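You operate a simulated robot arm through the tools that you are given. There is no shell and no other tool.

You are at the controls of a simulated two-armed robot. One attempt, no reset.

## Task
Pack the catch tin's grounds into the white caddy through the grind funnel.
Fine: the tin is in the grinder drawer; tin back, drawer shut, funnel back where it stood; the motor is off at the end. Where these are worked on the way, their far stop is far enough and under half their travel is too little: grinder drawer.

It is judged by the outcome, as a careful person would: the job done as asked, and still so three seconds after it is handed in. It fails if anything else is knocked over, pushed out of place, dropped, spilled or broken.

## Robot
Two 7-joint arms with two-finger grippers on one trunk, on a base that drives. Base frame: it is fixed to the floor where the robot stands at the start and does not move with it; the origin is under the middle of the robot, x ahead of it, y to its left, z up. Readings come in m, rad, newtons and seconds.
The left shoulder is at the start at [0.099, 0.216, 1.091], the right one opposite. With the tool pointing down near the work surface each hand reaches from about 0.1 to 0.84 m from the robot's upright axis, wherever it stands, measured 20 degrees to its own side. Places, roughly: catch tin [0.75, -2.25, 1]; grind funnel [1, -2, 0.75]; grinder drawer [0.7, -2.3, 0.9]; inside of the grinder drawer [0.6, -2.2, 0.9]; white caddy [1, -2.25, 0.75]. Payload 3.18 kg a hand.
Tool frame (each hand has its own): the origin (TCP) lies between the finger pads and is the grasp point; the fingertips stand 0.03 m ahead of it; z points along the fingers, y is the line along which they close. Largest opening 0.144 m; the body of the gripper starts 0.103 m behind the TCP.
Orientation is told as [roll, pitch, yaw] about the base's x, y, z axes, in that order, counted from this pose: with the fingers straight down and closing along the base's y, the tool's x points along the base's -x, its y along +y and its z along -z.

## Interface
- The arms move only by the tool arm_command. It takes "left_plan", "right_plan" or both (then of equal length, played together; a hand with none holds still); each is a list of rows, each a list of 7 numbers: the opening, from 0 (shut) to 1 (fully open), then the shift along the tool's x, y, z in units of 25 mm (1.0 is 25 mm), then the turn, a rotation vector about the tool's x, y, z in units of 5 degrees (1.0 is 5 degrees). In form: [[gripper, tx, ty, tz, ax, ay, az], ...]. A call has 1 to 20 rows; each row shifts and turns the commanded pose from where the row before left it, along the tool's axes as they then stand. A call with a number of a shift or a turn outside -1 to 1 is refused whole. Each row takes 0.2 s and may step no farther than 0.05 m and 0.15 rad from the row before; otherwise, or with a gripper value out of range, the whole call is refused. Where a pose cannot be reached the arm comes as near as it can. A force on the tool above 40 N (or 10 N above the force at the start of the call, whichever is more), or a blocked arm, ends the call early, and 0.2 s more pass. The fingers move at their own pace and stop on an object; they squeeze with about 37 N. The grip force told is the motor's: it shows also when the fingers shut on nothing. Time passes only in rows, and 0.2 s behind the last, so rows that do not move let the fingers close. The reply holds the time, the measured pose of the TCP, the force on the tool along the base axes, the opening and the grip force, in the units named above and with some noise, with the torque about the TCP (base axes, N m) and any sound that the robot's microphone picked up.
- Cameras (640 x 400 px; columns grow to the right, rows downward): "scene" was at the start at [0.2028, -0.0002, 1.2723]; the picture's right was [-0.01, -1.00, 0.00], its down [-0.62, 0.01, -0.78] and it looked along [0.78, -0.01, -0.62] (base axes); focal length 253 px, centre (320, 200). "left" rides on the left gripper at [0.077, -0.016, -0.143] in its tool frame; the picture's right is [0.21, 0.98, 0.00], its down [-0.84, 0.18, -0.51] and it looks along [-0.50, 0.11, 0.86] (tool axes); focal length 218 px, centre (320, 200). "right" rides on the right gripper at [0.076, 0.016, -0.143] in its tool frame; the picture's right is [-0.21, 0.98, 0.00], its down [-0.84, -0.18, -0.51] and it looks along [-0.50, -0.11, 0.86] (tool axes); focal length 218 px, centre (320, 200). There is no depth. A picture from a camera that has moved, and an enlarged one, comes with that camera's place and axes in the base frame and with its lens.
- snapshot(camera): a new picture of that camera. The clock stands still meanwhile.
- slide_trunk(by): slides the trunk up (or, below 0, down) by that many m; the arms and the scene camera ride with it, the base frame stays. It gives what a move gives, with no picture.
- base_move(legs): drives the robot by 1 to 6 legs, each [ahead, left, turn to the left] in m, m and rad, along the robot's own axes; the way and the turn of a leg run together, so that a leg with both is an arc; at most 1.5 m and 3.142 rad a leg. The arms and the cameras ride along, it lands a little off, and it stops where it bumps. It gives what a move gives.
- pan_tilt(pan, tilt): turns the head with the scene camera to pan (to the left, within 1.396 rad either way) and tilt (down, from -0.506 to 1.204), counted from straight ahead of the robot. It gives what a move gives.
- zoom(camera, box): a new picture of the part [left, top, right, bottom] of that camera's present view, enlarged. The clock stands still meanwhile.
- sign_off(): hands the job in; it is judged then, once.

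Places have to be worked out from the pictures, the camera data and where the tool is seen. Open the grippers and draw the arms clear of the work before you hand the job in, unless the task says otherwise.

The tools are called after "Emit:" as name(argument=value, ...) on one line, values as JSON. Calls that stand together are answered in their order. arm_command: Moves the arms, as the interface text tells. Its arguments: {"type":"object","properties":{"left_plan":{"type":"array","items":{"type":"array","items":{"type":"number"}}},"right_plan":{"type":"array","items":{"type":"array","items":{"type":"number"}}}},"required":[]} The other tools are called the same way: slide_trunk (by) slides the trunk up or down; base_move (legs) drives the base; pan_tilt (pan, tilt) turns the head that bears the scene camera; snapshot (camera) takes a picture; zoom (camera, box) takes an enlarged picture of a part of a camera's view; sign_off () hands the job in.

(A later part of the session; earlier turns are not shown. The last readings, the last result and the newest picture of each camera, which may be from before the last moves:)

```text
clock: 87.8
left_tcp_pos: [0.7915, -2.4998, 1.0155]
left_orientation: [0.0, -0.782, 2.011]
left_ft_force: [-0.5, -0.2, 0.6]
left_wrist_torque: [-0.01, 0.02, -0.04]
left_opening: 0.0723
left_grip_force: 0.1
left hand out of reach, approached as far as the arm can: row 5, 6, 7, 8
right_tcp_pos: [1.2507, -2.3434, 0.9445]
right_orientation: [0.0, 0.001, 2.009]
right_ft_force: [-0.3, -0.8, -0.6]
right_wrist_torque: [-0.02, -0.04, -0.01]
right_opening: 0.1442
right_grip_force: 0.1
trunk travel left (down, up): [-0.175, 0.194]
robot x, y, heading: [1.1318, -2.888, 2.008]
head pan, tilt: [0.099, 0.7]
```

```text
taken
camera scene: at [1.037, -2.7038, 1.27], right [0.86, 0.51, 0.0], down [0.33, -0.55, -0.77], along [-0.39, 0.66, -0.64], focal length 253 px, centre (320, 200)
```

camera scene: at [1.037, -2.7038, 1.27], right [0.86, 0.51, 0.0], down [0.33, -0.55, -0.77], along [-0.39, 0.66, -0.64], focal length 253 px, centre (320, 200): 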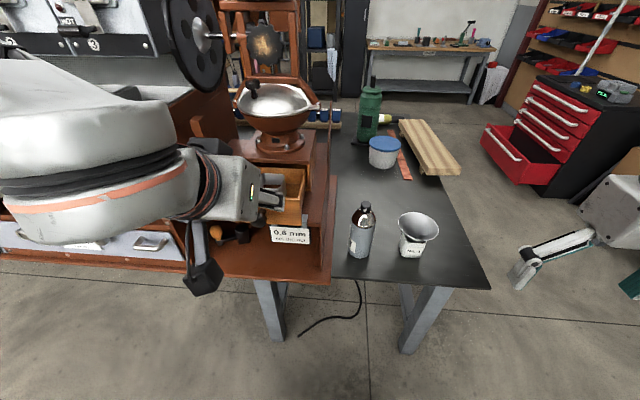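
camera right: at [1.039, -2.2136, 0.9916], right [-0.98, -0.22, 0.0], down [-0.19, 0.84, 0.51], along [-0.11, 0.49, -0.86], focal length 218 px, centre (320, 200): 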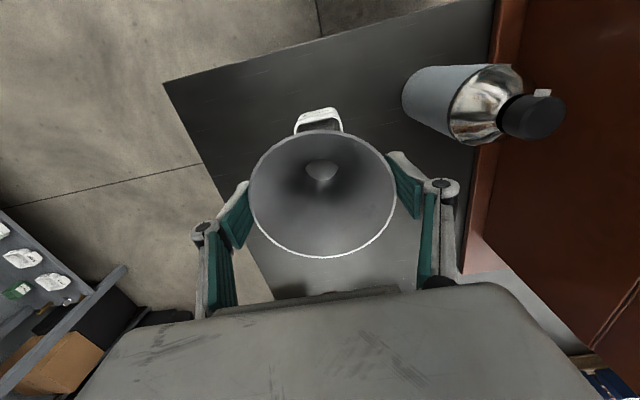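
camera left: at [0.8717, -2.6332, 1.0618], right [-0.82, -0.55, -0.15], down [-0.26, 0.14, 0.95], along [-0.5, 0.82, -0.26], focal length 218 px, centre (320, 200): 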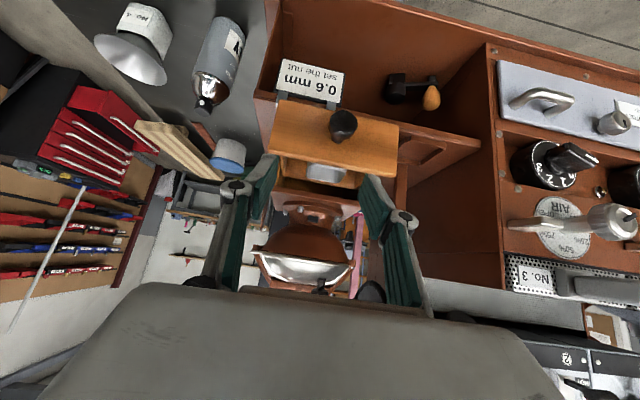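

The left hand is clear of the knob. I rotate it back to vertical while rising, so its camera can look down into the drawer.

Emit:
arm_command(left_plan=[[0.5, 0, 0, -0.3, 0, 1, 0], [0.5, 0, 0, -0.3, 0, 1, 0], [0.5, 0, 0, -0.3, 0, 1, 0], [0.5, 0, 0, -0.3, 0, 1, 0], [0.5, 0, 0, -0.3, 0, 1, 0], [0.5, 0, 0, -0.3, 0, 1, 0], [0.5, 0, 0, -0.3, 0, 1, 0], [0.5, 0, 0, -0.3, 0, 1, 0], [0.5, 0, 0, -0.3, 0, 1, 0], [0.5, 0, 0, 0, 0, 0, 0]])

Emit:
snapshot(camera="left")

```text
clock: 90.0
left_tcp_pos: [0.8026, -2.5259, 1.0728]
left_orientation: [-0.001, 0.006, 2.008]
left_ft_force: [0.1, -0.6, -0.2]
left_wrist_torque: [0.0, 0.0, -0.03]
left_opening: 0.0722
left_grip_force: 0.1
right_tcp_pos: [1.2499, -2.344, 0.945]
right_orientation: [0.001, 0.001, 2.008]
right_ft_force: [1.5, -0.8, -0.1]
right_wrist_torque: [0.01, -0.03, 0.01]
right_opening: 0.1438
right_grip_force: 0.1
trunk travel left (down, up): [-0.175, 0.194]
robot x, y, heading: [1.1312, -2.8854, 2.005]
head pan, tilt: [0.099, 0.7]
```

```text
taken
camera left: at [0.8491, -2.5866, 1.2148], right [-0.8, -0.6, 0.0], down [-0.52, 0.69, 0.5], along [-0.3, 0.4, -0.86], focal length 218 px, centre (320, 200)
```

left: 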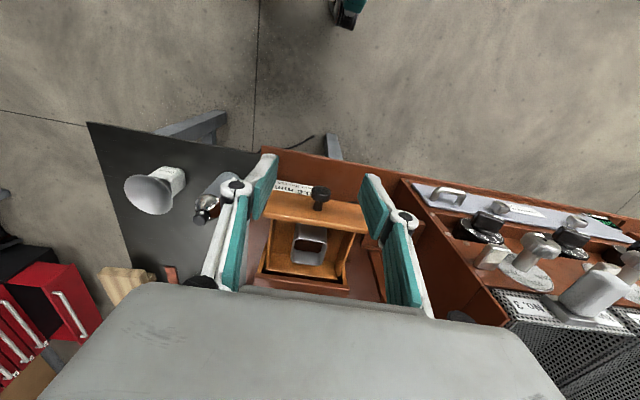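

I zoom this wrist view on the drawer interior.

Emit:
zoom(camera="left", box=[240, 170, 380, 300])

Emit:
zoom(camera="scene", box=[220, 130, 340, 250])

```text
3.08 times, centred on (310, 235) of left
camera zoom: at [0.8491, -2.5866, 1.2148], right [-0.8, -0.6, 0.0], down [-0.52, 0.69, 0.5], along [-0.3, 0.4, -0.86], focal length 672 px, centre (351, 92)
```

zoom: 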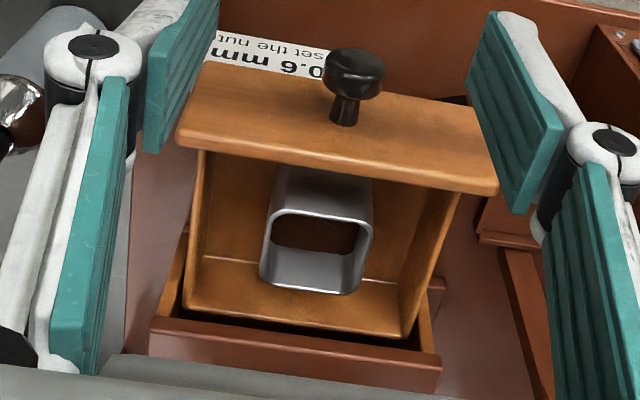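

```text
3.33 times, centred on (280, 190) of scene
camera zoom: at [1.0366, -2.7035, 1.2698], right [0.86, 0.51, 0.0], down [0.33, -0.55, -0.77], along [-0.39, 0.66, -0.64], focal length 843 px, centre (453, 233)
```

zoom: 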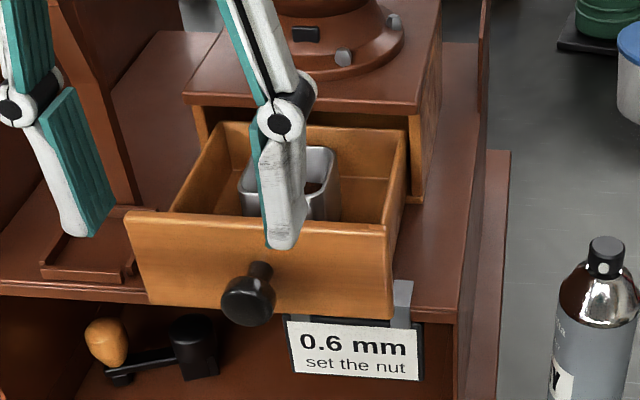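

The tin (65 mm square, rim centre ≈ (0.694, -2.352, 0.927)) has ~30 mm gaps around it. The hopper bowl edge is only ~3 cm ahead of it, so the grasp must close left–right with the camera toward me. I plan to pour with the right hand yawed so the fingers swing left with the camera on top. I test that wrist motion empty-handed, high above the funnel.

Emit:
arm_command(right_plan=[[1, -0.8, 0.4, -0.6, 0, 0, 0], [1, -1, 0.48, -0.6, 0, 0, 0], [1, -1, 0.48, -0.6, 0, 0, 0], [1, -1, 0.48, -0.6, 0, 0, 0], [1, -1, 0.48, 0, 0, 0, 0], [1, -1, 0.48, 0, 0, 0, 0], [1, -1, 0.48, 0, 0, 0, 0], [1, -1, 0.48, 0, 0, 0, 0], [1, -1, 0.48, 0, 0, 0, 0], [1, -1, 0.48, 0, 0, 0, 0], [1, -0.6, 0.2, 0, 0, 0, 0]])

Emit:
arm_command(right_plan=[[1, 0, 0, 0, 0, 0, 1], [1, 0, 0, 0, 0, 0, 1], [1, 0, 0, 0, 0, 0, 1], [1, 0, 0, 0, 0, 0, 1], [1, 0, 0, 0, 0, 0, 1], [1, 0, 0, 0, 0, 0, 1], [1, 0, 0, 0, 0, 0, 1], [1, 0, 0, 0, 0, 0, 1], [1, 0, 0, 0, 0, 0, 1], [1, 0, 0, 0, 0, 0, 1], [1, 0, 0, 0, 0, 0, 1], [1, 0, 0, 0, 0, 0, 1], [1, 0, 0, 0, 0, 0, 1], [1, 0, 0, 0, 0, 0, 1], [1, 0, 0, 0, 0, 0, 1], [1, 0, 0, 0, 0, 0, 1], [1, 0, 0, 0, 0, 0, 1], [1, 0, 0, 0, 0, 0, 1]])

```text
clock: 92.3
left_tcp_pos: [0.8005, -2.5249, 1.0735]
left_orientation: [-0.002, 0.0, 2.011]
left_ft_force: [-0.5, -0.1, 0.3]
left_wrist_torque: [-0.01, 0.01, -0.02]
left_opening: 0.0718
left_grip_force: 0.0
right_tcp_pos: [1.0576, -2.1848, 1.005]
right_orientation: [-0.001, -0.001, 2.005]
right_ft_force: [0.2, 0.0, 0.1]
right_wrist_torque: [0.03, -0.02, -0.03]
right_opening: 0.1441
right_grip_force: 0.0
right hand out of reach, approached as far as the arm can: row 10, 11
trunk travel left (down, up): [-0.175, 0.194]
robot x, y, heading: [1.1326, -2.8822, 2.009]
head pan, tilt: [0.099, 0.7]
```

```text
clock: 96.2
left_tcp_pos: [0.8034, -2.5246, 1.0726]
left_orientation: [-0.002, 0.002, 2.009]
left_ft_force: [0.0, -0.1, -0.1]
left_wrist_torque: [0.01, -0.01, 0.02]
left_opening: 0.0722
left_grip_force: 0.1
right_tcp_pos: [1.0566, -2.1849, 1.0033]
right_orientation: [-0.001, 0.002, 0.435]
right_ft_force: [-0.9, 0.1, -0.4]
right_wrist_torque: [0.01, 0.04, 0.0]
right_opening: 0.1442
right_grip_force: 0.1
trunk travel left (down, up): [-0.175, 0.194]
robot x, y, heading: [1.1304, -2.8838, 2.008]
head pan, tilt: [0.099, 0.7]
```

The yaw works. Now I test the pour tilt (fingers swinging to the left) still empty-handed.

Emit:
arm_command(right_plan=[[1, 0, 0, 0, 0, 1, 0], [1, 0, 0, 0, 0, 1, 0], [1, 0, 0, 0, 0, 1, 0], [1, 0, 0, 0, 0, 1, 0], [1, 0, 0, 0, 0, 1, 0], [1, 0, 0, 0, 0, 1, 0], [1, 0, 0, 0, 0, 1, 0], [1, 0, 0, 0, 0, 1, 0], [1, 0, 0, 0, 0, 1, 0], [1, 0, 0, 0, 0, 1, 0], [1, 0, 0, 0, 0, 1, 0], [1, 0, 0, 0, 0, 1, 0], [1, 0, 0, 0, 0, 1, 0], [1, 0, 0, 0, 0, 1, 0], [1, 0, 0, 0, 0, 1, 0], [1, 0, 0, 0, 0, 1, 0], [1, 0, 0, 0, 0, 1, 0], [1, 0, 0, 0, 0, 1, 0]])

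Emit:
snapshot(camera="scene")

```text
clock: 100.0
left_tcp_pos: [0.8025, -2.5241, 1.0721]
left_orientation: [-0.001, 0.004, 2.009]
left_ft_force: [0.3, -0.5, -0.9]
left_wrist_torque: [0.02, 0.01, 0.02]
left_opening: 0.0721
left_grip_force: 0.1
right_tcp_pos: [1.0573, -2.185, 1.0039]
right_orientation: [-2.345, 1.568, -1.91]
right_ft_force: [0.7, 0.0, -0.4]
right_wrist_torque: [0.01, -0.02, 0.01]
right_opening: 0.144
right_grip_force: 0.0
trunk travel left (down, up): [-0.175, 0.194]
robot x, y, heading: [1.1273, -2.8849, 2.009]
head pan, tilt: [0.099, 0.7]
```

```text
taken
camera scene: at [1.0366, -2.7029, 1.2696], right [0.86, 0.51, 0.0], down [0.33, -0.55, -0.76], along [-0.39, 0.66, -0.64], focal length 253 px, centre (320, 200)
```

scene: 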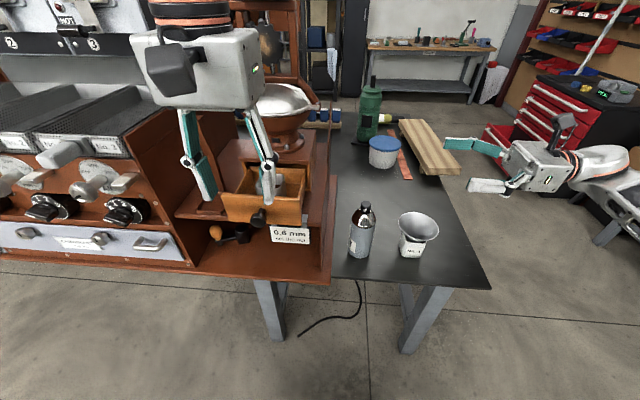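

90° works without trouble. I test lowering 0.1 m and tilting 40° further.

Emit:
arm_command(right_plan=[[1, -1, 0, 0, 0, 0, 0], [1, -1, 0, 0, 0, 0, 0], [1, -1, 0, 0, 0, 0, 0], [1, -1, 0, 0, 0, 0, 0], [1, 0, 0, 0, 0, 1, 0], [1, 0, 0, 0, 0, 1, 0], [1, 0, 0, 0, 0, 1, 0], [1, 0, 0, 0, 0, 1, 0], [1, 0, 0, 0, 0, 1, 0], [1, 0, 0, 0, 0, 1, 0], [1, 0, 0, 0, 0, 1, 0], [1, 0, 0, 0, 0, 1, 0]])

Emit:
snapshot(camera="scene")

```text
clock: 102.5
left_tcp_pos: [0.8023, -2.5243, 1.0718]
left_orientation: [-0.002, 0.001, 2.009]
left_ft_force: [-0.2, 0.5, -0.1]
left_wrist_torque: [-0.02, 0.0, -0.03]
left_opening: 0.0721
left_grip_force: 0.1
right_tcp_pos: [1.0569, -2.1857, 0.9039]
right_orientation: [-3.142, 0.871, -2.705]
right_ft_force: [-0.6, 0.7, 0.4]
right_wrist_torque: [-0.02, 0.02, -0.01]
right_opening: 0.1439
right_grip_force: 0.1
trunk travel left (down, up): [-0.175, 0.194]
robot x, y, heading: [1.1271, -2.8851, 2.002]
head pan, tilt: [0.099, 0.7]
```

```text
taken
camera scene: at [1.0364, -2.7032, 1.2697], right [0.86, 0.51, 0.0], down [0.33, -0.55, -0.76], along [-0.39, 0.66, -0.64], focal length 253 px, centre (320, 200)
```

scene: 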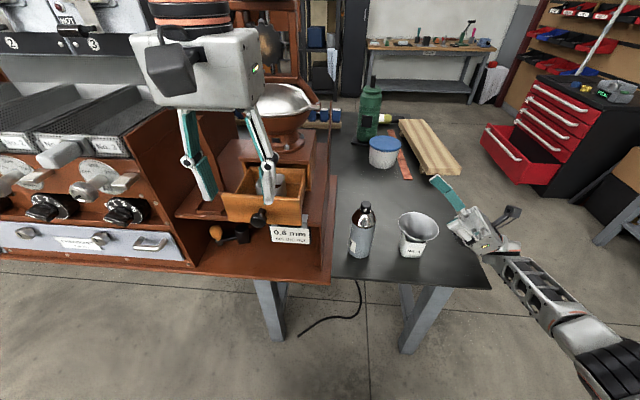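

The tilt to 130° is reachable; the forearm dips near the table's right edge. I test the real pour pose over the funnel, still empty-handed, in small steps.

Emit:
arm_command(right_plan=[[1, 0, 0.67, 0, 0, 0, 0], [1, 0, 0.67, 0, 0, 0, 0], [1, 0, 0.67, 0, 0, 0, 0], [1, -0.6, 0, -0.5, 0, 0, 0], [1, -0.6, 0, -0.5, 0, 0, 0], [1, -0.6, 0, -0.4, 0, 0, 0], [1, 0, 0, 0, 0, 0, 0]])

Emit:
snapshot(camera="scene")

Emit:
snapshot(camera="right")

```text
clock: 104.2
left_tcp_pos: [0.8009, -2.5245, 1.0729]
left_orientation: [-0.002, 0.001, 2.009]
left_ft_force: [0.2, -0.4, -0.7]
left_wrist_torque: [0.02, -0.01, 0.0]
left_opening: 0.0719
left_grip_force: 0.1
right_tcp_pos: [1.0554, -2.1684, 0.8823]
right_orientation: [-3.14, 0.873, -2.706]
right_ft_force: [-0.3, -0.8, -0.7]
right_wrist_torque: [0.0, -0.01, 0.01]
right_opening: 0.1438
right_grip_force: 0.1
right hand out of reach, approached as far as the arm can: row 2, 3, 4, 5, 6
trunk travel left (down, up): [-0.175, 0.194]
robot x, y, heading: [1.1347, -2.8814, 2.006]
head pan, tilt: [0.099, 0.7]
```

```text
taken
camera scene: at [1.0366, -2.7033, 1.2698], right [0.86, 0.51, 0.0], down [0.33, -0.55, -0.76], along [-0.39, 0.66, -0.64], focal length 253 px, centre (320, 200)
```

scene: 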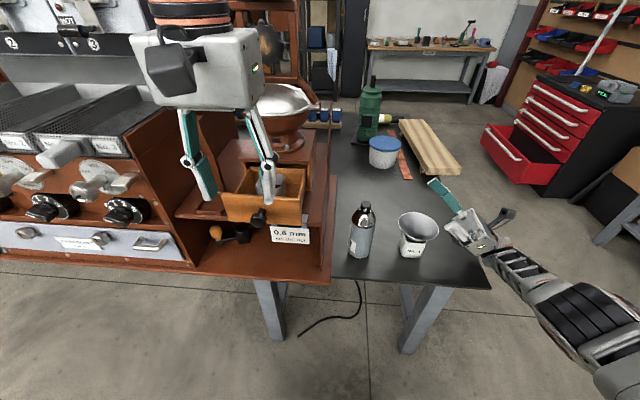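

```text
taken
camera right: at [1.1923, -2.0875, 0.8485], right [-0.53, 0.83, -0.16], down [-0.06, -0.23, -0.97], along [-0.84, -0.51, 0.17], focal length 218 px, centre (320, 200)
```

right: 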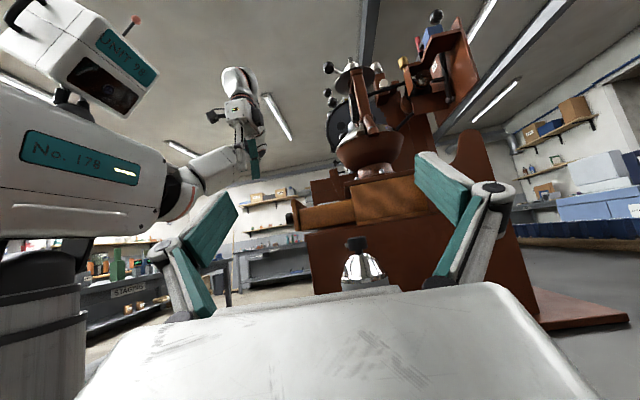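

This pose is just beyond reach from here, so the base should be closer. I tilt back to 90° and raise, then move the base 0.12 m ahead and 0.05 m to the right and retest.

Emit:
arm_command(right_plan=[[1, 0, -0.5, 0, 0, -1, 0], [1, 0, -0.5, 0, 0, -1, 0], [1, 0, -0.5, 0, 0, -1, 0], [1, 0, -0.5, 0, 0, -1, 0], [1, 0, 0, 0, 0, -1, 0], [1, 0, 0, 0, 0, -1, 0], [1, 0, 0, 0, 0, -1, 0], [1, 0, 0, 0, 0, -1, 0], [1, 1, 0, 0, 0, 0, 0], [1, 1, 0, 0, 0, 0, 0]])

Emit:
arm_command(left_plan=[[0.5, 1, 0, -1, 0, 0, 0], [0.5, 1, 0, -1, 0, 0, 0], [0.5, 1, 0, 0, 0, 0, 0], [0.5, 1, 0, 0, 0, 0, 0]])

Emit:
base_move(legs=[[0.12, -0.05, 0]])

Emit:
snapshot(camera="scene")

```text
clock: 106.3
left_tcp_pos: [0.8019, -2.5244, 1.0724]
left_orientation: [-0.003, 0.002, 2.01]
left_ft_force: [-0.2, -1.2, -0.3]
left_wrist_torque: [-0.02, 0.01, -0.03]
left_opening: 0.072
left_grip_force: 0.0
right_tcp_pos: [1.0769, -2.2132, 0.9321]
right_orientation: [-0.957, 1.57, -0.52]
right_ft_force: [0.0, 0.2, 0.4]
right_wrist_torque: [0.01, 0.01, 0.02]
right_opening: 0.1442
right_grip_force: 0.0
trunk travel left (down, up): [-0.175, 0.194]
robot x, y, heading: [1.1276, -2.8858, 2.003]
head pan, tilt: [0.099, 0.7]
```

```text
clock: 107.3
left_tcp_pos: [0.8477, -2.6146, 1.1238]
left_orientation: [-0.002, 0.002, 2.01]
left_ft_force: [0.2, 0.5, -0.4]
left_wrist_torque: [0.01, 0.01, 0.0]
left_opening: 0.072
left_grip_force: 0.1
right_tcp_pos: [1.077, -2.2146, 0.932]
right_orientation: [-1.188, 1.57, -0.752]
right_ft_force: [0.3, 0.0, 0.8]
right_wrist_torque: [0.02, 0.0, 0.02]
right_opening: 0.144
right_grip_force: 0.0
trunk travel left (down, up): [-0.175, 0.194]
robot x, y, heading: [1.128, -2.8842, 2.006]
head pan, tilt: [0.099, 0.7]
```

```text
clock: 108.6
left_tcp_pos: [0.8412, -2.4859, 1.1244]
left_orientation: [0.0, 0.005, 2.012]
left_ft_force: [-0.8, 0.7, -0.8]
left_wrist_torque: [-0.03, 0.02, 0.02]
left_opening: 0.0721
left_grip_force: 0.1
right_tcp_pos: [1.0709, -2.082, 0.9305]
right_orientation: [-1.615, 1.568, -1.176]
right_ft_force: [-0.2, -0.1, 0.2]
right_wrist_torque: [0.0, 0.01, 0.03]
right_opening: 0.1443
right_grip_force: 0.0
trunk travel left (down, up): [-0.175, 0.194]
robot x, y, heading: [1.1275, -2.7542, 2.007]
head pan, tilt: [0.099, 0.7]
```

```text
taken
camera scene: at [1.0308, -2.5719, 1.2696], right [0.86, 0.51, 0.0], down [0.33, -0.55, -0.76], along [-0.39, 0.66, -0.64], focal length 253 px, centre (320, 200)
```

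scene: 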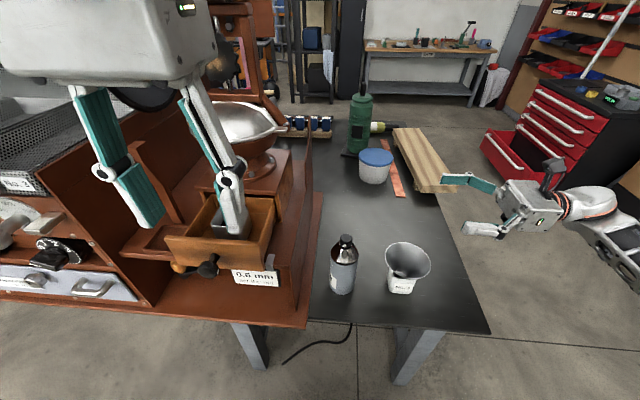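

I move over the funnel and redo the tilt and lowering test from here.

Emit:
arm_command(right_plan=[[1, 0, -0.5, 0.78, 0, 0, 0], [1, 0, -0.5, 0.78, 0, 0, 0], [1, 0, -0.5, 0.78, 0, 0, 0], [1, 0, 0, 0, 0, 1, 0], [1, 0, 0, 0, 0, 1, 0], [1, 0, 0, 0, 0, 1, 0], [1, 0, 0, 0, 0, 1, 0], [1, 0, 0, 0, 0, 1, 0], [1, 0, 0, 0, 0, 1, 0], [1, 0, 0, 0, 0, 1, 0], [1, 0, 0, 0, 0, 1, 0], [1, -0.8, 0, -0.69, 0, 0, 0], [1, -0.6, 0, -0.5, 0, 0, 0], [1, 0, 0, 0, 0, 0, 0]])

Emit:
snapshot(camera="scene")

```text
clock: 111.6
left_tcp_pos: [0.8411, -2.4868, 1.124]
left_orientation: [-0.001, 0.001, 2.01]
left_ft_force: [0.0, -0.1, -0.7]
left_wrist_torque: [-0.01, -0.01, 0.0]
left_opening: 0.0718
left_grip_force: 0.1
right_tcp_pos: [1.0332, -2.1414, 0.8839]
right_orientation: [-3.143, 0.874, -2.704]
right_ft_force: [-0.2, -0.1, 0.6]
right_wrist_torque: [0.0, 0.0, -0.02]
right_opening: 0.144
right_grip_force: 0.0
trunk travel left (down, up): [-0.175, 0.194]
robot x, y, heading: [1.1249, -2.7534, 2.011]
head pan, tilt: [0.099, 0.7]
```

```text
taken
camera scene: at [1.0309, -2.5729, 1.2698], right [0.86, 0.51, 0.0], down [0.33, -0.55, -0.77], along [-0.39, 0.66, -0.64], focal length 253 px, centre (320, 200)
```

scene: 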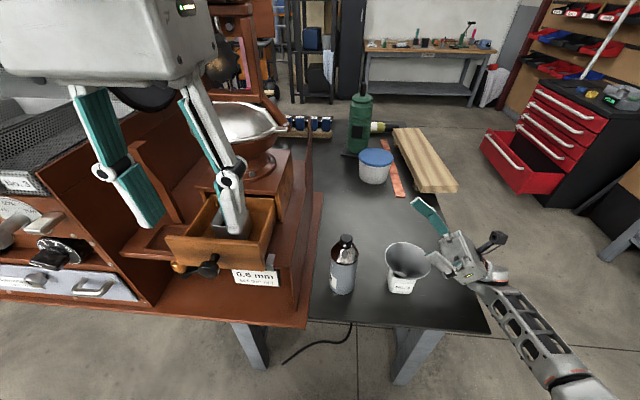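

The pour pose is reached cleanly at z = 0.884. I test 3.5 cm lower so that the fall into the funnel is short.

Emit:
arm_command(right_plan=[[1, -0.5, 0, -0.42, 0, 0, 0], [1, -0.5, 0, -0.42, 0, 0, 0], [1, 0, 0, 0, 0, 0, 0]])

Emit:
zoom(camera="scene", box=[320, 180, 600, 400])

```text
clock: 112.4
left_tcp_pos: [0.8406, -2.4909, 1.1286]
left_orientation: [-0.003, -0.005, 2.01]
left_ft_force: [-0.1, -1.2, -0.3]
left_wrist_torque: [0.0, -0.01, 0.01]
left_opening: 0.0718
left_grip_force: 0.0
right_tcp_pos: [1.0329, -2.1429, 0.8615]
right_orientation: [3.116, 0.875, -2.727]
right_ft_force: [-0.1, -0.5, -0.5]
right_wrist_torque: [-0.01, -0.06, -0.01]
right_opening: 0.1437
right_grip_force: 0.1
trunk travel left (down, up): [-0.175, 0.194]
robot x, y, heading: [1.1288, -2.7516, 2.009]
head pan, tilt: [0.099, 0.7]
```

```text
1.82 times, centred on (460, 290) of scene
camera zoom: at [1.0313, -2.5785, 1.2719], right [0.86, 0.51, 0.0], down [0.33, -0.55, -0.77], along [-0.39, 0.66, -0.64], focal length 460 px, centre (66, 36)
```

zoom: 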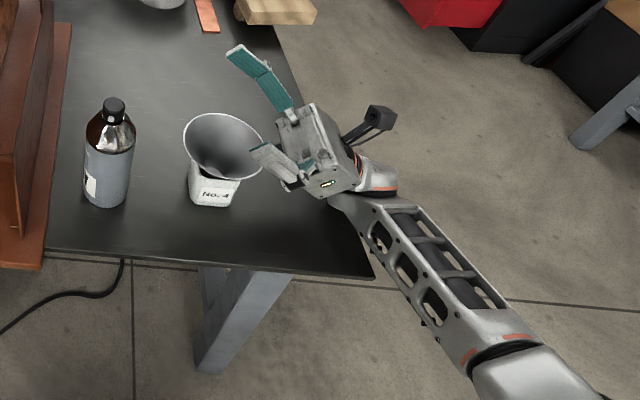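

The base/trunk shifted slightly: the forearm is touching the table edge at this height. I raise the hand again immediately; the lower limit for this posture is about z = 0.885.

Emit:
arm_command(right_plan=[[1, 0.5, 0, 0.42, 0, 0, 0], [1, 0.5, 0, 0.42, 0, 0, 0], [1, 0.5, 0, 0.42, 0, 0, 0], [1, 0.5, 0, 0.42, 0, 0, 0], [1, 0, 0, 0, 0, 0, 0]])

Emit:
slide_trunk(by=0.12)

Emit:
snapshot(camera="scene")

```text
clock: 113.6
left_tcp_pos: [0.8411, -2.4855, 1.1243]
left_orientation: [-0.003, 0.004, 2.011]
left_ft_force: [-0.2, 0.2, 0.5]
left_wrist_torque: [0.01, 0.03, 0.0]
left_opening: 0.0721
left_grip_force: 0.0
right_tcp_pos: [1.0329, -2.145, 0.9183]
right_orientation: [-3.139, 0.873, -2.702]
right_ft_force: [0.4, 0.1, 0.8]
right_wrist_torque: [0.02, 0.0, 0.0]
right_opening: 0.144
right_grip_force: 0.2
trunk travel left (down, up): [-0.175, 0.194]
robot x, y, heading: [1.1238, -2.7549, 2.008]
head pan, tilt: [0.099, 0.7]
```

```text
clock: 115.1
left_tcp_pos: [0.8396, -2.4849, 1.2432]
left_orientation: [-0.002, 0.003, 2.011]
left_ft_force: [-0.3, -0.2, 0.0]
left_wrist_torque: [0.0, -0.02, 0.01]
left_opening: 0.0721
left_grip_force: 0.1
right_tcp_pos: [1.0321, -2.1423, 1.0366]
right_orientation: [-3.137, 0.872, -2.7]
right_ft_force: [0.1, -0.4, -0.6]
right_wrist_torque: [-0.01, -0.01, 0.02]
right_opening: 0.1441
right_grip_force: 0.1
trunk travel left (down, up): [-0.295, 0.074]
robot x, y, heading: [1.1242, -2.7505, 2.01]
head pan, tilt: [0.099, 0.7]
```

```text
taken
camera scene: at [1.0615, -2.6386, 1.3949], right [0.86, 0.51, 0.0], down [0.33, -0.55, -0.76], along [-0.39, 0.66, -0.64], focal length 253 px, centre (320, 200)
```

scene: 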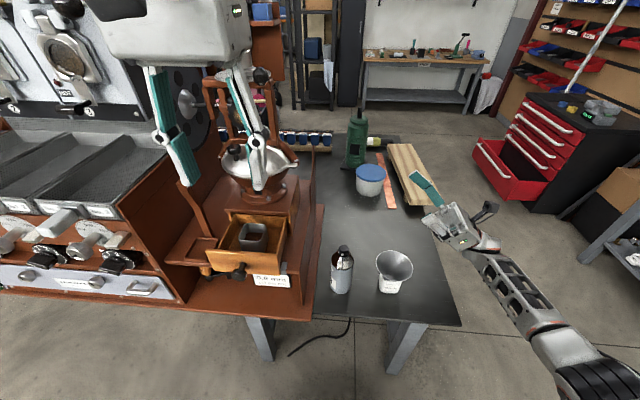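

With the trunk raised, the forearm should slope less. I lower the hand again in this posture and watch the left-hand reading for disturbance.

Emit:
arm_command(right_plan=[[1, -0.7, 0, -0.588, 0, 0, 0], [1, -0.7, 0, -0.588, 0, 0, 0], [1, -0.7, 0, -0.588, 0, 0, 0], [1, -0.7, 0, -0.588, 0, 0, 0], [1, -0.7, 0, -0.588, 0, 0, 0], [1, -0.6, 0, -0.5, 0, 0, 0], [1, 0, 0, 0, 0, 0, 0]])

Emit:
zoom(camera="scene", box=[320, 180, 600, 400])

```text
clock: 116.7
left_tcp_pos: [0.841, -2.4854, 1.2444]
left_orientation: [-0.002, 0.002, 2.014]
left_ft_force: [0.1, -0.2, -0.4]
left_wrist_torque: [0.07, 0.01, -0.02]
left_opening: 0.0718
left_grip_force: 0.0
right_tcp_pos: [1.0342, -2.1434, 0.9358]
right_orientation: [-3.14, 0.87, -2.703]
right_ft_force: [-0.5, -0.7, -0.1]
right_wrist_torque: [-0.03, 0.02, -0.01]
right_opening: 0.1439
right_grip_force: 0.1
right hand out of reach, approached as far as the arm can: row 5, 6
trunk travel left (down, up): [-0.295, 0.074]
robot x, y, heading: [1.1246, -2.7524, 2.004]
head pan, tilt: [0.099, 0.7]
```

```text
1.82 times, centred on (460, 290) of scene
camera zoom: at [1.0618, -2.6391, 1.3951], right [0.86, 0.51, 0.0], down [0.33, -0.55, -0.76], along [-0.39, 0.66, -0.64], focal length 460 px, centre (66, 36)
```

zoom: 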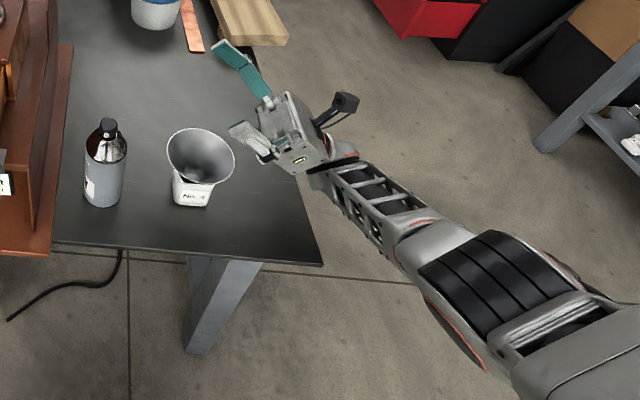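

Now the arm is fully stretched, so the base must be closer. I raise the hand a bit, move the base 0.12 m ahead, and re-test the pose over the funnel.

Emit:
arm_command(right_plan=[[1, 0.7, 0, 0.588, 0, 0, 0], [1, 0.7, 0, 0.588, 0, 0, 0], [1, 0, -1, 0, 0, 0, 0], [1, 0, -1, 0, 0, 0, 0], [1, 0, -1, 0, 0, 0, 0], [1, 0, -1, 0, 0, 0, 0], [1, 0, 0, 0, 0, 0, 0]])

Emit:
base_move(legs=[[0.12, 0, 0]])

Emit:
snapshot(camera="scene")

```text
clock: 118.3
left_tcp_pos: [0.8396, -2.4855, 1.2442]
left_orientation: [-0.003, 0.004, 2.013]
left_ft_force: [-0.3, 0.4, -0.1]
left_wrist_torque: [0.0, -0.02, -0.04]
left_opening: 0.0718
left_grip_force: 0.0
right_tcp_pos: [1.0748, -2.2342, 0.9818]
right_orientation: [-3.141, 0.873, -2.704]
right_ft_force: [1.1, -0.3, 0.2]
right_wrist_torque: [-0.03, -0.01, 0.04]
right_opening: 0.1441
right_grip_force: 0.1
trunk travel left (down, up): [-0.295, 0.074]
robot x, y, heading: [1.1261, -2.7504, 2.004]
head pan, tilt: [0.099, 0.7]
```

```text
clock: 119.6
left_tcp_pos: [0.7891, -2.376, 1.2439]
left_orientation: [-0.002, 0.003, 2.012]
left_ft_force: [0.0, 0.4, -0.6]
left_wrist_torque: [-0.04, -0.01, -0.01]
left_opening: 0.0719
left_grip_force: 0.1
right_tcp_pos: [1.0233, -2.1268, 0.9814]
right_orientation: [-3.138, 0.872, -2.7]
right_ft_force: [0.7, -0.9, -1.0]
right_wrist_torque: [-0.02, 0.01, 0.05]
right_opening: 0.144
right_grip_force: 0.1
trunk travel left (down, up): [-0.295, 0.074]
robot x, y, heading: [1.0771, -2.646, 2.009]
head pan, tilt: [0.099, 0.7]
```

```text
taken
camera scene: at [1.0103, -2.5295, 1.3949], right [0.86, 0.51, 0.0], down [0.33, -0.55, -0.76], along [-0.39, 0.66, -0.65], focal length 253 px, centre (320, 200)
```

scene: 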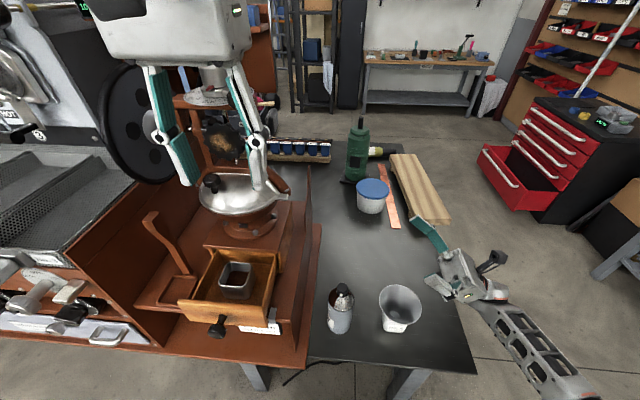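

I centre over the funnel and lower again from this closer stance.

Emit:
arm_command(right_plan=[[1, 0, -0.67, 0, 0, 0, 0], [1, -0.7, 0, -0.588, 0, 0, 0], [1, -0.7, 0, -0.588, 0, 0, 0], [1, -0.7, 0, -0.588, 0, 0, 0], [1, -0.7, 0, -0.588, 0, 0, 0], [1, 0, 0, 0, 0, 0, 0]])

Emit:
zoom(camera="scene", box=[320, 180, 600, 400])

```text
clock: 121.0
left_tcp_pos: [0.7888, -2.3779, 1.2444]
left_orientation: [-0.002, 0.001, 2.012]
left_ft_force: [-0.3, -0.3, -0.3]
left_wrist_torque: [0.03, 0.01, -0.02]
left_opening: 0.0721
left_grip_force: 0.0
right_tcp_pos: [1.0315, -2.143, 0.8909]
right_orientation: [-3.14, 0.871, -2.702]
right_ft_force: [0.1, -0.2, -0.3]
right_wrist_torque: [-0.01, -0.02, 0.03]
right_opening: 0.1437
right_grip_force: 0.1
trunk travel left (down, up): [-0.295, 0.074]
robot x, y, heading: [1.0706, -2.6452, 2.012]
head pan, tilt: [0.099, 0.7]
```

```text
1.82 times, centred on (460, 290) of scene
camera zoom: at [1.0111, -2.531, 1.3951], right [0.86, 0.51, 0.0], down [0.33, -0.55, -0.77], along [-0.39, 0.66, -0.64], focal length 460 px, centre (66, 36)
```

zoom: 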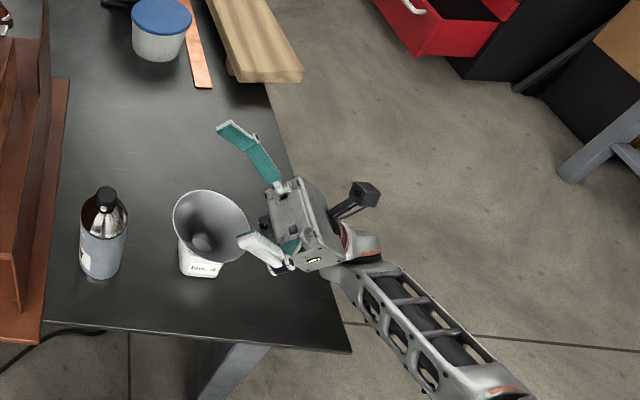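

No contact at 0.891. I try one more 2 cm step down.

Emit:
arm_command(right_plan=[[1, -0.6, 0, -0.5, 0, 0, 0], [1, 0, 0, 0, 0, 0, 0]])

Emit:
arm_command(right_plan=[[1, -0.4, 0, -0.34, 0, 0, 0], [1, 0, 0, 0, 0, 0, 0]])

Emit:
snapshot(camera="scene")

```text
clock: 121.6
left_tcp_pos: [0.7886, -2.3775, 1.2441]
left_orientation: [-0.002, 0.001, 2.012]
left_ft_force: [0.7, -0.3, 0.4]
left_wrist_torque: [0.02, 0.01, 0.0]
left_opening: 0.072
left_grip_force: 0.1
right_tcp_pos: [1.0321, -2.1446, 0.8738]
right_orientation: [-3.142, 0.875, -2.702]
right_ft_force: [0.8, -0.7, 0.3]
right_wrist_torque: [-0.02, 0.01, -0.01]
right_opening: 0.1438
right_grip_force: 0.0
trunk travel left (down, up): [-0.295, 0.074]
robot x, y, heading: [1.0753, -2.6458, 2.006]
head pan, tilt: [0.099, 0.7]
```

```text
clock: 122.2
left_tcp_pos: [0.7903, -2.3798, 1.2453]
left_orientation: [-0.001, 0.0, 2.011]
left_ft_force: [-0.8, 1.0, 0.0]
left_wrist_torque: [0.0, 0.02, 0.03]
left_opening: 0.072
left_grip_force: 0.0
right_tcp_pos: [1.0326, -2.1423, 0.863]
right_orientation: [3.132, 0.875, -2.71]
right_ft_force: [0.2, -0.5, 0.2]
right_wrist_torque: [-0.01, 0.01, -0.01]
right_opening: 0.1443
right_grip_force: 0.1
trunk travel left (down, up): [-0.295, 0.074]
robot x, y, heading: [1.0749, -2.6467, 2.013]
head pan, tilt: [0.099, 0.7]
```

```text
taken
camera scene: at [1.0109, -2.5343, 1.3959], right [0.86, 0.51, 0.0], down [0.33, -0.55, -0.77], along [-0.39, 0.66, -0.64], focal length 253 px, centre (320, 200)
```

scene: 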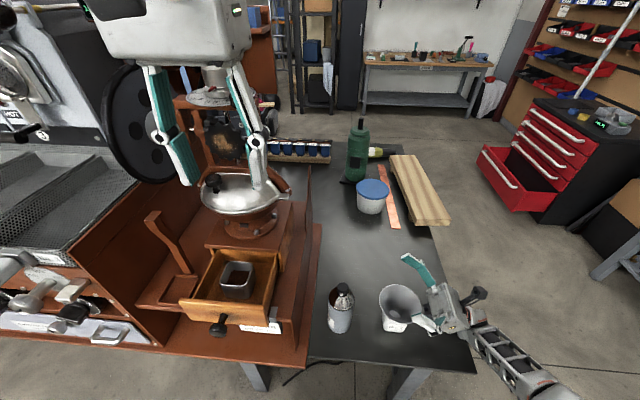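

The wrist touches the table edge below about 0.87 at 130°, so I'll pour low at ~110° and rise as I tilt further. I now raise the right hand and unwind it to vertical, and move the left arm back out of the way.

Emit:
arm_command(right_plan=[[1, 0.8, 0, 0.67, 0, 0, 0], [1, 0.8, 0, 0.67, 0, 0, 0], [1, 0.8, 0, 0.67, 0, 0, 0], [1, 0.8, 0, 0.67, 0, 0, 0], [1, 0, 0, 0, 0, -1, 0], [1, 0, 0, 0, 0, -1, 0], [1, 0, 0, 0, 0, -1, 0], [1, 0, 0, 0, 0, -1, 0], [1, 0, 0, 0, 0, -1, 0], [1, 0, 0, 0, 0, -1, 0], [1, 0, 0, 0, 0, -1, 0], [1, 0, 0, 0, 0, -1, 0], [1, 0, 0, 0, 0, -1, 0], [1, 0, 0, 0, 0, -1, 0], [1, 0, 0, 0, 0, -1, 0], [1, 0, 0, 0, 0, -1, 0]], left_plan=[[0.5, 1, 0, 0, 0, 0, 0], [0.5, 1, 0, 0, 0, 0, 0], [0.5, 1, 0, 0, 0, 0, 0], [0.5, 1, 0, 0, 0, 0, 0], [0.5, 1, 1, 0, 0, 0, 0], [0.5, 0, 1, 0, 0, 0, 0], [0.5, 0, 1, 0, 0, 0, 0], [0.5, 0, 1, 0, 0, 0, 0], [0.5, 0, 1, 0, 0, 0, 0], [0.5, 0, 1, 0, 0, 0, 0], [0.5, 0, 0, 0, 0, 0, 0], [0.5, 0, 0, 0, 0, 0, 0], [0.5, 0, 0, 0, 0, 0, 0], [0.5, 0, 0, 0, 0, 0, 0], [0.5, 0, 0, 0, 0, 0, 0], [0.5, 0, 0, 0, 0, 0, 0]])

Emit:
arm_command(right_plan=[[1, 0, 0, 0, 0, -1, 0], [1, 0, 0, 0, 0, -1, 0], [1, 0, 0, 0, 0, -1, 0], [1, 0, 0, 0, 0, -1, 0], [1, 0, 0, 0, 0, -1, 0], [1, 0, 0, 0, 0, -1, 0], [1, 0, 0, 0, 0, -1, 0], [1, 0, 0, 0, 0, -1, 0], [1, 0, 0, 0, 0, -1, 0], [1, 0, 0, 0, 0, -1, 0], [1, 0, 0, 0, 0, -1, 0], [1, 0, 0, 0, 0, -1, 0], [1, 0, 0, 0, 0, -1, 0], [1, 0, 0, 0, 0, -1, 0]])

Emit:
snapshot(camera="scene")

```text
clock: 125.6
left_tcp_pos: [0.7069, -2.5525, 1.2441]
left_orientation: [-0.002, 0.003, 2.012]
left_ft_force: [-0.2, 0.4, -0.4]
left_wrist_torque: [0.03, 0.02, 0.0]
left_opening: 0.0719
left_grip_force: 0.0
right_tcp_pos: [1.0322, -2.1427, 0.9628]
right_orientation: [-0.005, 1.219, 0.435]
right_ft_force: [0.4, 0.2, 0.2]
right_wrist_torque: [0.02, 0.03, 0.0]
right_opening: 0.1439
right_grip_force: 0.1
trunk travel left (down, up): [-0.295, 0.074]
robot x, y, heading: [1.0712, -2.6461, 2.006]
head pan, tilt: [0.099, 0.7]
```

```text
clock: 128.6
left_tcp_pos: [0.7059, -2.5518, 1.2431]
left_orientation: [-0.002, 0.003, 2.012]
left_ft_force: [0.6, 0.2, 0.4]
left_wrist_torque: [0.0, 0.02, -0.02]
left_opening: 0.072
left_grip_force: 0.1
right_tcp_pos: [1.0309, -2.1424, 0.963]
right_orientation: [0.0, -0.003, 0.438]
right_ft_force: [-0.8, -0.5, 1.2]
right_wrist_torque: [0.0, 0.01, 0.02]
right_opening: 0.1436
right_grip_force: 0.0
trunk travel left (down, up): [-0.295, 0.074]
robot x, y, heading: [1.0725, -2.6424, 2.008]
head pan, tilt: [0.099, 0.7]
```

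```text
taken
camera scene: at [1.0103, -2.5311, 1.395], right [0.86, 0.51, 0.0], down [0.33, -0.55, -0.76], along [-0.39, 0.66, -0.64], focal length 253 px, centre (320, 200)
```

scene: 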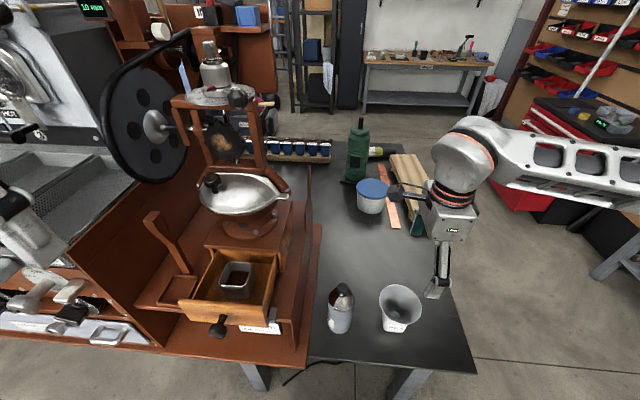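

Clear view of drawer and tin with its grounds. I zoom to refine the tin's position before the grasp.

Emit:
zoom(camera="scene", box=[170, 230, 300, 360])

```text
3.08 times, centred on (235, 295) of scene
camera zoom: at [1.0103, -2.5311, 1.395], right [0.86, 0.51, 0.0], down [0.33, -0.55, -0.76], along [-0.39, 0.66, -0.64], focal length 778 px, centre (582, -92)
```

zoom: 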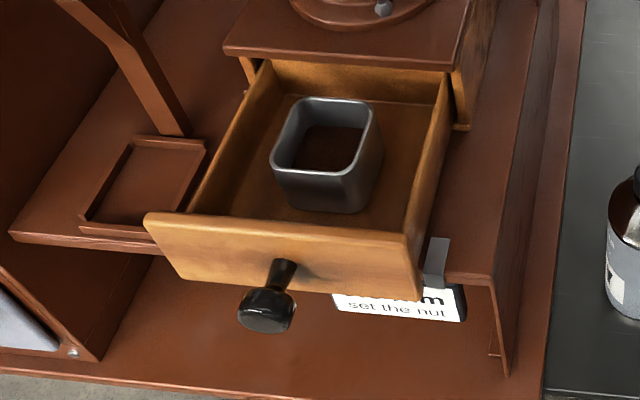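

Tin centre ≈ (0.695, -2.353), rim z 0.927, base z ≈ 0.877; the drawer's inner width is ~0.128 m, so I'll use a ~0.09 m opening. I yaw the right hand back to nominal while rising.

Emit:
arm_command(right_plan=[[0.62, 0, 0, -0.25, 0, 0, -1], [0.62, 0, 0, -0.25, 0, 0, -1], [0.62, 0, 0, -0.25, 0, 0, -1], [0.62, 0, 0, -0.25, 0, 0, -1], [0.62, 0, 0, -0.25, 0, 0, -1], [0.62, 0, 0, -0.25, 0, 0, -1], [0.62, 0, 0, -0.25, 0, 0, -1], [0.62, 0, 0, -0.25, 0, 0, -1], [0.62, 0, 0, -0.25, 0, 0, -1], [0.62, 0, 0, -0.25, 0, 0, -1], [0.62, 0, 0, -0.25, 0, 0, -1], [0.62, 0, 0, -0.25, 0, 0, -1], [0.62, 0, 0, -0.25, 0, 0, -1], [0.62, 0, 0, -0.25, 0, 0, -1], [0.62, 0, 0, -0.25, 0, 0, -1], [0.62, 0, 0, -0.25, 0, 0, -1], [0.62, 0, 0, -0.25, 0, 0, -1], [0.62, 0, 0, -0.25, 0, 0, -1]])

```text
clock: 132.4
left_tcp_pos: [0.7074, -2.5536, 1.2435]
left_orientation: [-0.002, 0.001, 2.013]
left_ft_force: [-0.4, 0.6, -0.7]
left_wrist_torque: [-0.01, -0.02, 0.01]
left_opening: 0.072
left_grip_force: 0.1
right_tcp_pos: [1.0309, -2.1428, 1.075]
right_orientation: [0.001, 0.0, 2.013]
right_ft_force: [-0.2, 0.1, -0.9]
right_wrist_torque: [-0.01, 0.05, 0.01]
right_opening: 0.0893
right_grip_force: 0.0
trunk travel left (down, up): [-0.295, 0.074]
robot x, y, heading: [1.0767, -2.6432, 2.01]
head pan, tilt: [0.099, 0.7]
```

I first move the left hand another 0.15 m to the left to make room, then bring the right hand across at height toward the drawer.

Emit:
arm_command(left_plan=[[0.5, 0, 1, 0, 0, 0, 0], [0.5, 0, 1, 0, 0, 0, 0], [0.5, 0, 1, 0, 0, 0, 0], [0.5, 0, 1, 0, 0, 0, 0], [0.5, 0, 1, 0, 0, 0, 0], [0.5, 0, 1, 0, 0, 0, 0]])

Emit:
arm_command(right_plan=[[0.62, 0.8, 0.5, 0, 0, 0, 0], [0.62, 0.8, 1, 0, 0, 0, 0], [0.62, 0.8, 1, 0, 0, 0, 0], [0.62, 0.3, 1, 0, 0, 0, 0], [0.62, 0, 1, 0, 0, 0, 0], [0.62, 0, 1, 0, 0, 0, 0], [0.62, 0, 1, 0, 0, 0, 0], [0.62, 0, 1, 0, 0, 0, 0], [0.62, 0, 1, 0, 0, 0, 0], [0.62, 0, 1, 0, 0, 0, 0], [0.62, 0, 1, 0, 0, 0, 0], [0.62, 0, 1, 0, 0, 0, 0], [0.62, 0, 1, 0, 0, 0, 0], [0.62, 0, 1, 0, 0, 0, 0], [0.62, 0, 1, 0, 0, 0, 0], [0.62, 0, 1, 0, 0, 0, 0], [0.62, 0, 0.24, 0, 0, 0, 0], [0.62, 0, 0, 0, 0, 0, 0]])

Emit:
snapshot(camera="scene")

Emit:
snapshot(camera="right")

```text
clock: 133.8
left_tcp_pos: [0.6457, -2.5944, 1.2218]
left_orientation: [0.0, 0.004, 2.012]
left_ft_force: [-0.1, 0.4, 0.7]
left_wrist_torque: [0.0, -0.02, 0.0]
left_opening: 0.0719
left_grip_force: 0.1
left hand out of reach, approached as far as the arm can: row 3, 4, 5, 6
right_tcp_pos: [1.0319, -2.1413, 1.0744]
right_orientation: [0.0, 0.001, 2.011]
right_ft_force: [1.0, 0.3, -0.1]
right_wrist_torque: [-0.04, -0.01, -0.01]
right_opening: 0.0892
right_grip_force: 0.0
trunk travel left (down, up): [-0.295, 0.074]
robot x, y, heading: [1.0773, -2.6423, 2.003]
head pan, tilt: [0.099, 0.7]
```

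```text
clock: 137.0
left_tcp_pos: [0.6487, -2.5948, 1.2242]
left_orientation: [0.0, 0.001, 2.013]
left_ft_force: [-0.6, -0.8, -0.2]
left_wrist_torque: [-0.02, -0.01, 0.01]
left_opening: 0.0721
left_grip_force: 0.0
right_tcp_pos: [0.752, -2.3144, 1.0962]
right_orientation: [0.049, 0.025, 1.926]
right_ft_force: [11.7, -5.8, 4.2]
right_wrist_torque: [1.15, 2.18, -0.29]
right_opening: 0.0894
right_grip_force: 0.1
trunk travel left (down, up): [-0.295, 0.074]
robot x, y, heading: [1.0718, -2.6413, 2.007]
head pan, tilt: [0.099, 0.7]
stopped in row 15 (right hand): the force on the tool passed its limit at 58 N (the readings are from after the stop); the commanded pose is now the measured one
```

```text
taken
camera scene: at [1.013, -2.5314, 1.3953], right [0.86, 0.51, 0.0], down [0.33, -0.55, -0.77], along [-0.39, 0.66, -0.64], focal length 253 px, centre (320, 200)
```

scene: 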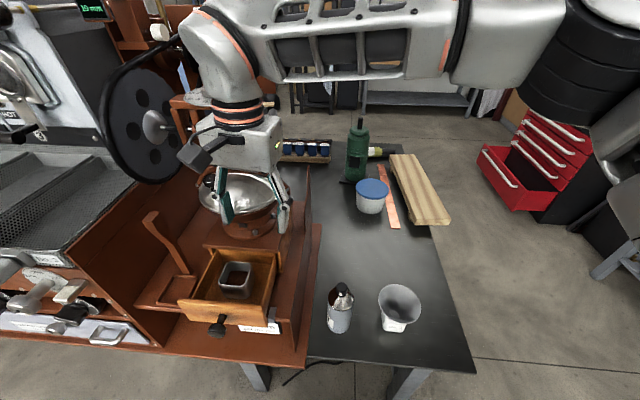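

```text
taken
camera right: at [0.7687, -2.3866, 1.2398], right [-0.99, -0.14, 0.04], down [-0.1, 0.87, 0.48], along [-0.11, 0.47, -0.88], focal length 218 px, centre (320, 200)
```

right: 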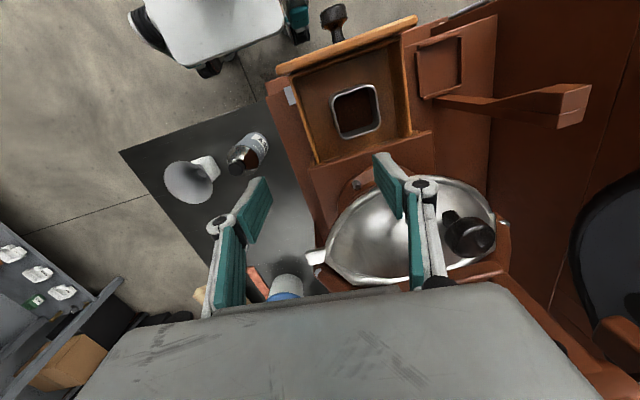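

The finger touched the hopper bowl rim: the hand was a little too far forward. I go up and back toward me, then recheck.

Emit:
arm_command(right_plan=[[0.62, 0.3, -0.2, -1, 0, 0, 0], [0.62, 0.5, -0.2, -1, 0, 0, 0], [0.62, 1, 0, -0.5, 0, 0, 0], [0.62, 1, 0, 0, 0, 0, 0], [0.62, 0, 0, 0, 0, 0, 0]])

Emit:
snapshot(camera="scene")

Emit:
snapshot(camera="right")

```text
clock: 137.5
left_tcp_pos: [0.6475, -2.5959, 1.2237]
left_orientation: [0.0, 0.002, 2.015]
left_ft_force: [0.8, -0.2, -0.3]
left_wrist_torque: [0.02, 0.01, 0.0]
left_opening: 0.0719
left_grip_force: 0.0
right_tcp_pos: [0.7629, -2.3224, 1.1145]
right_orientation: [0.03, 0.026, 1.937]
right_ft_force: [2.9, 1.8, -5.9]
right_wrist_torque: [-0.69, 0.15, -0.18]
right_opening: 0.0893
right_grip_force: 0.0
trunk travel left (down, up): [-0.295, 0.074]
robot x, y, heading: [1.0742, -2.6424, 2.012]
head pan, tilt: [0.099, 0.7]
stopped in row 2 (right hand): the force on the tool passed its limit at 62 N (the readings are from after the stop); the commanded pose is now the measured one
```

```text
taken
camera scene: at [1.0112, -2.5311, 1.3951], right [0.86, 0.51, 0.0], down [0.33, -0.55, -0.77], along [-0.39, 0.66, -0.64], focal length 253 px, centre (320, 200)
```

scene: 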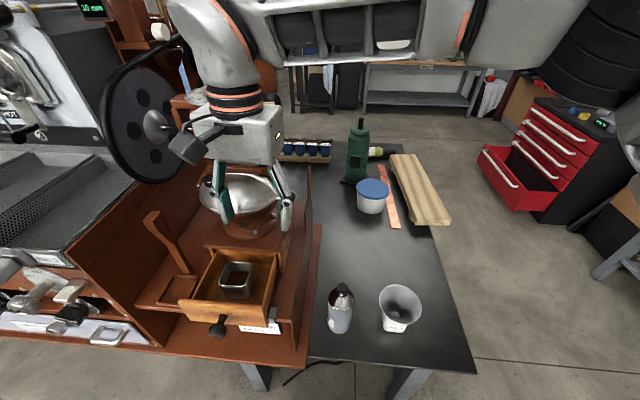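

```text
taken
camera right: at [0.7786, -2.396, 1.2587], right [-0.99, -0.15, 0.02], down [-0.12, 0.87, 0.48], along [-0.09, 0.47, -0.88], focal length 218 px, centre (320, 200)
```

right: 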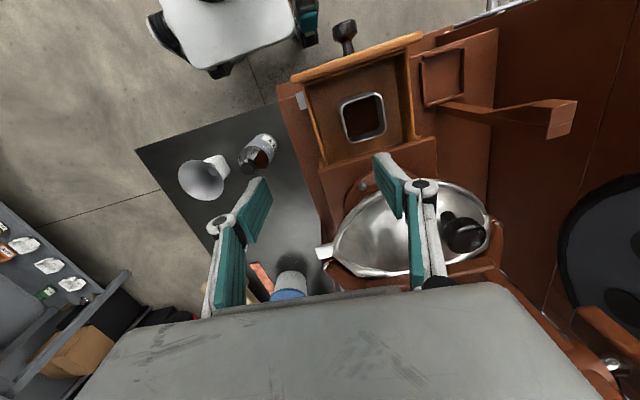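

Moving up was also blocked at 62 N, so something is above the hand. I look around with the head before moving again.

Emit:
pan_tilt(pan=0.35, tilt=0.25)

Emit:
snapshot(camera="scene")

Emit:
snapshot(camera="left")

```text
clock: 138.4
left_tcp_pos: [0.6473, -2.5936, 1.2228]
left_orientation: [0.0, 0.002, 2.014]
left_ft_force: [-0.3, -0.4, -0.4]
left_wrist_torque: [0.0, 0.0, -0.02]
left_opening: 0.072
left_grip_force: 0.1
right_tcp_pos: [0.7633, -2.3226, 1.1144]
right_orientation: [0.032, 0.026, 1.937]
right_ft_force: [3.2, 1.1, -3.8]
right_wrist_torque: [-0.25, 0.39, -0.11]
right_opening: 0.0892
right_grip_force: 0.0
trunk travel left (down, up): [-0.295, 0.074]
robot x, y, heading: [1.0724, -2.6455, 2.015]
head pan, tilt: [0.351, 0.25]
```

```text
taken
camera scene: at [0.9884, -2.5378, 1.4358], right [0.7, 0.71, 0.0], down [0.18, -0.17, -0.97], along [-0.69, 0.68, -0.25], focal length 253 px, centre (320, 200)
```

scene: 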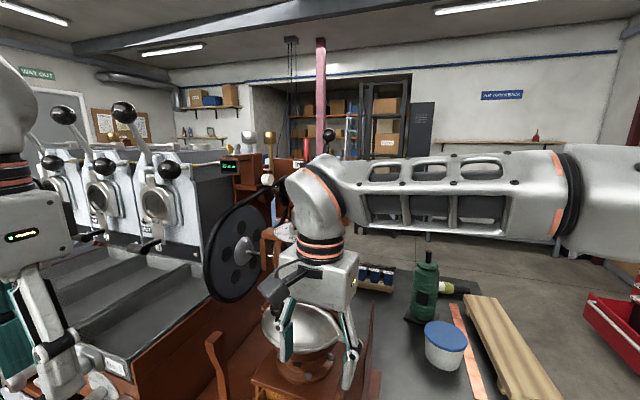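

```text
taken
camera left: at [0.6942, -2.6566, 1.3649], right [-0.79, -0.61, 0.0], down [-0.52, 0.69, 0.51], along [-0.31, 0.4, -0.86], focal length 218 px, centre (320, 200)
```

left: 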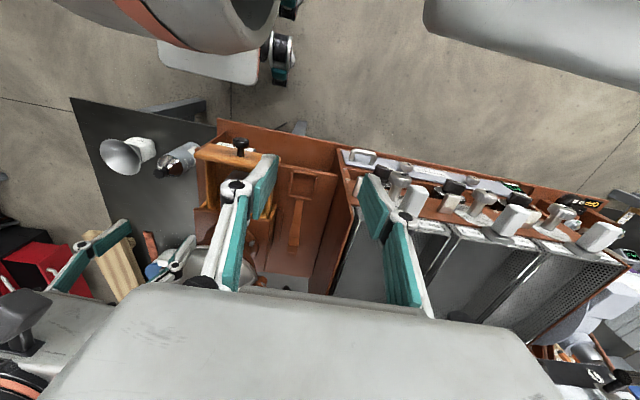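

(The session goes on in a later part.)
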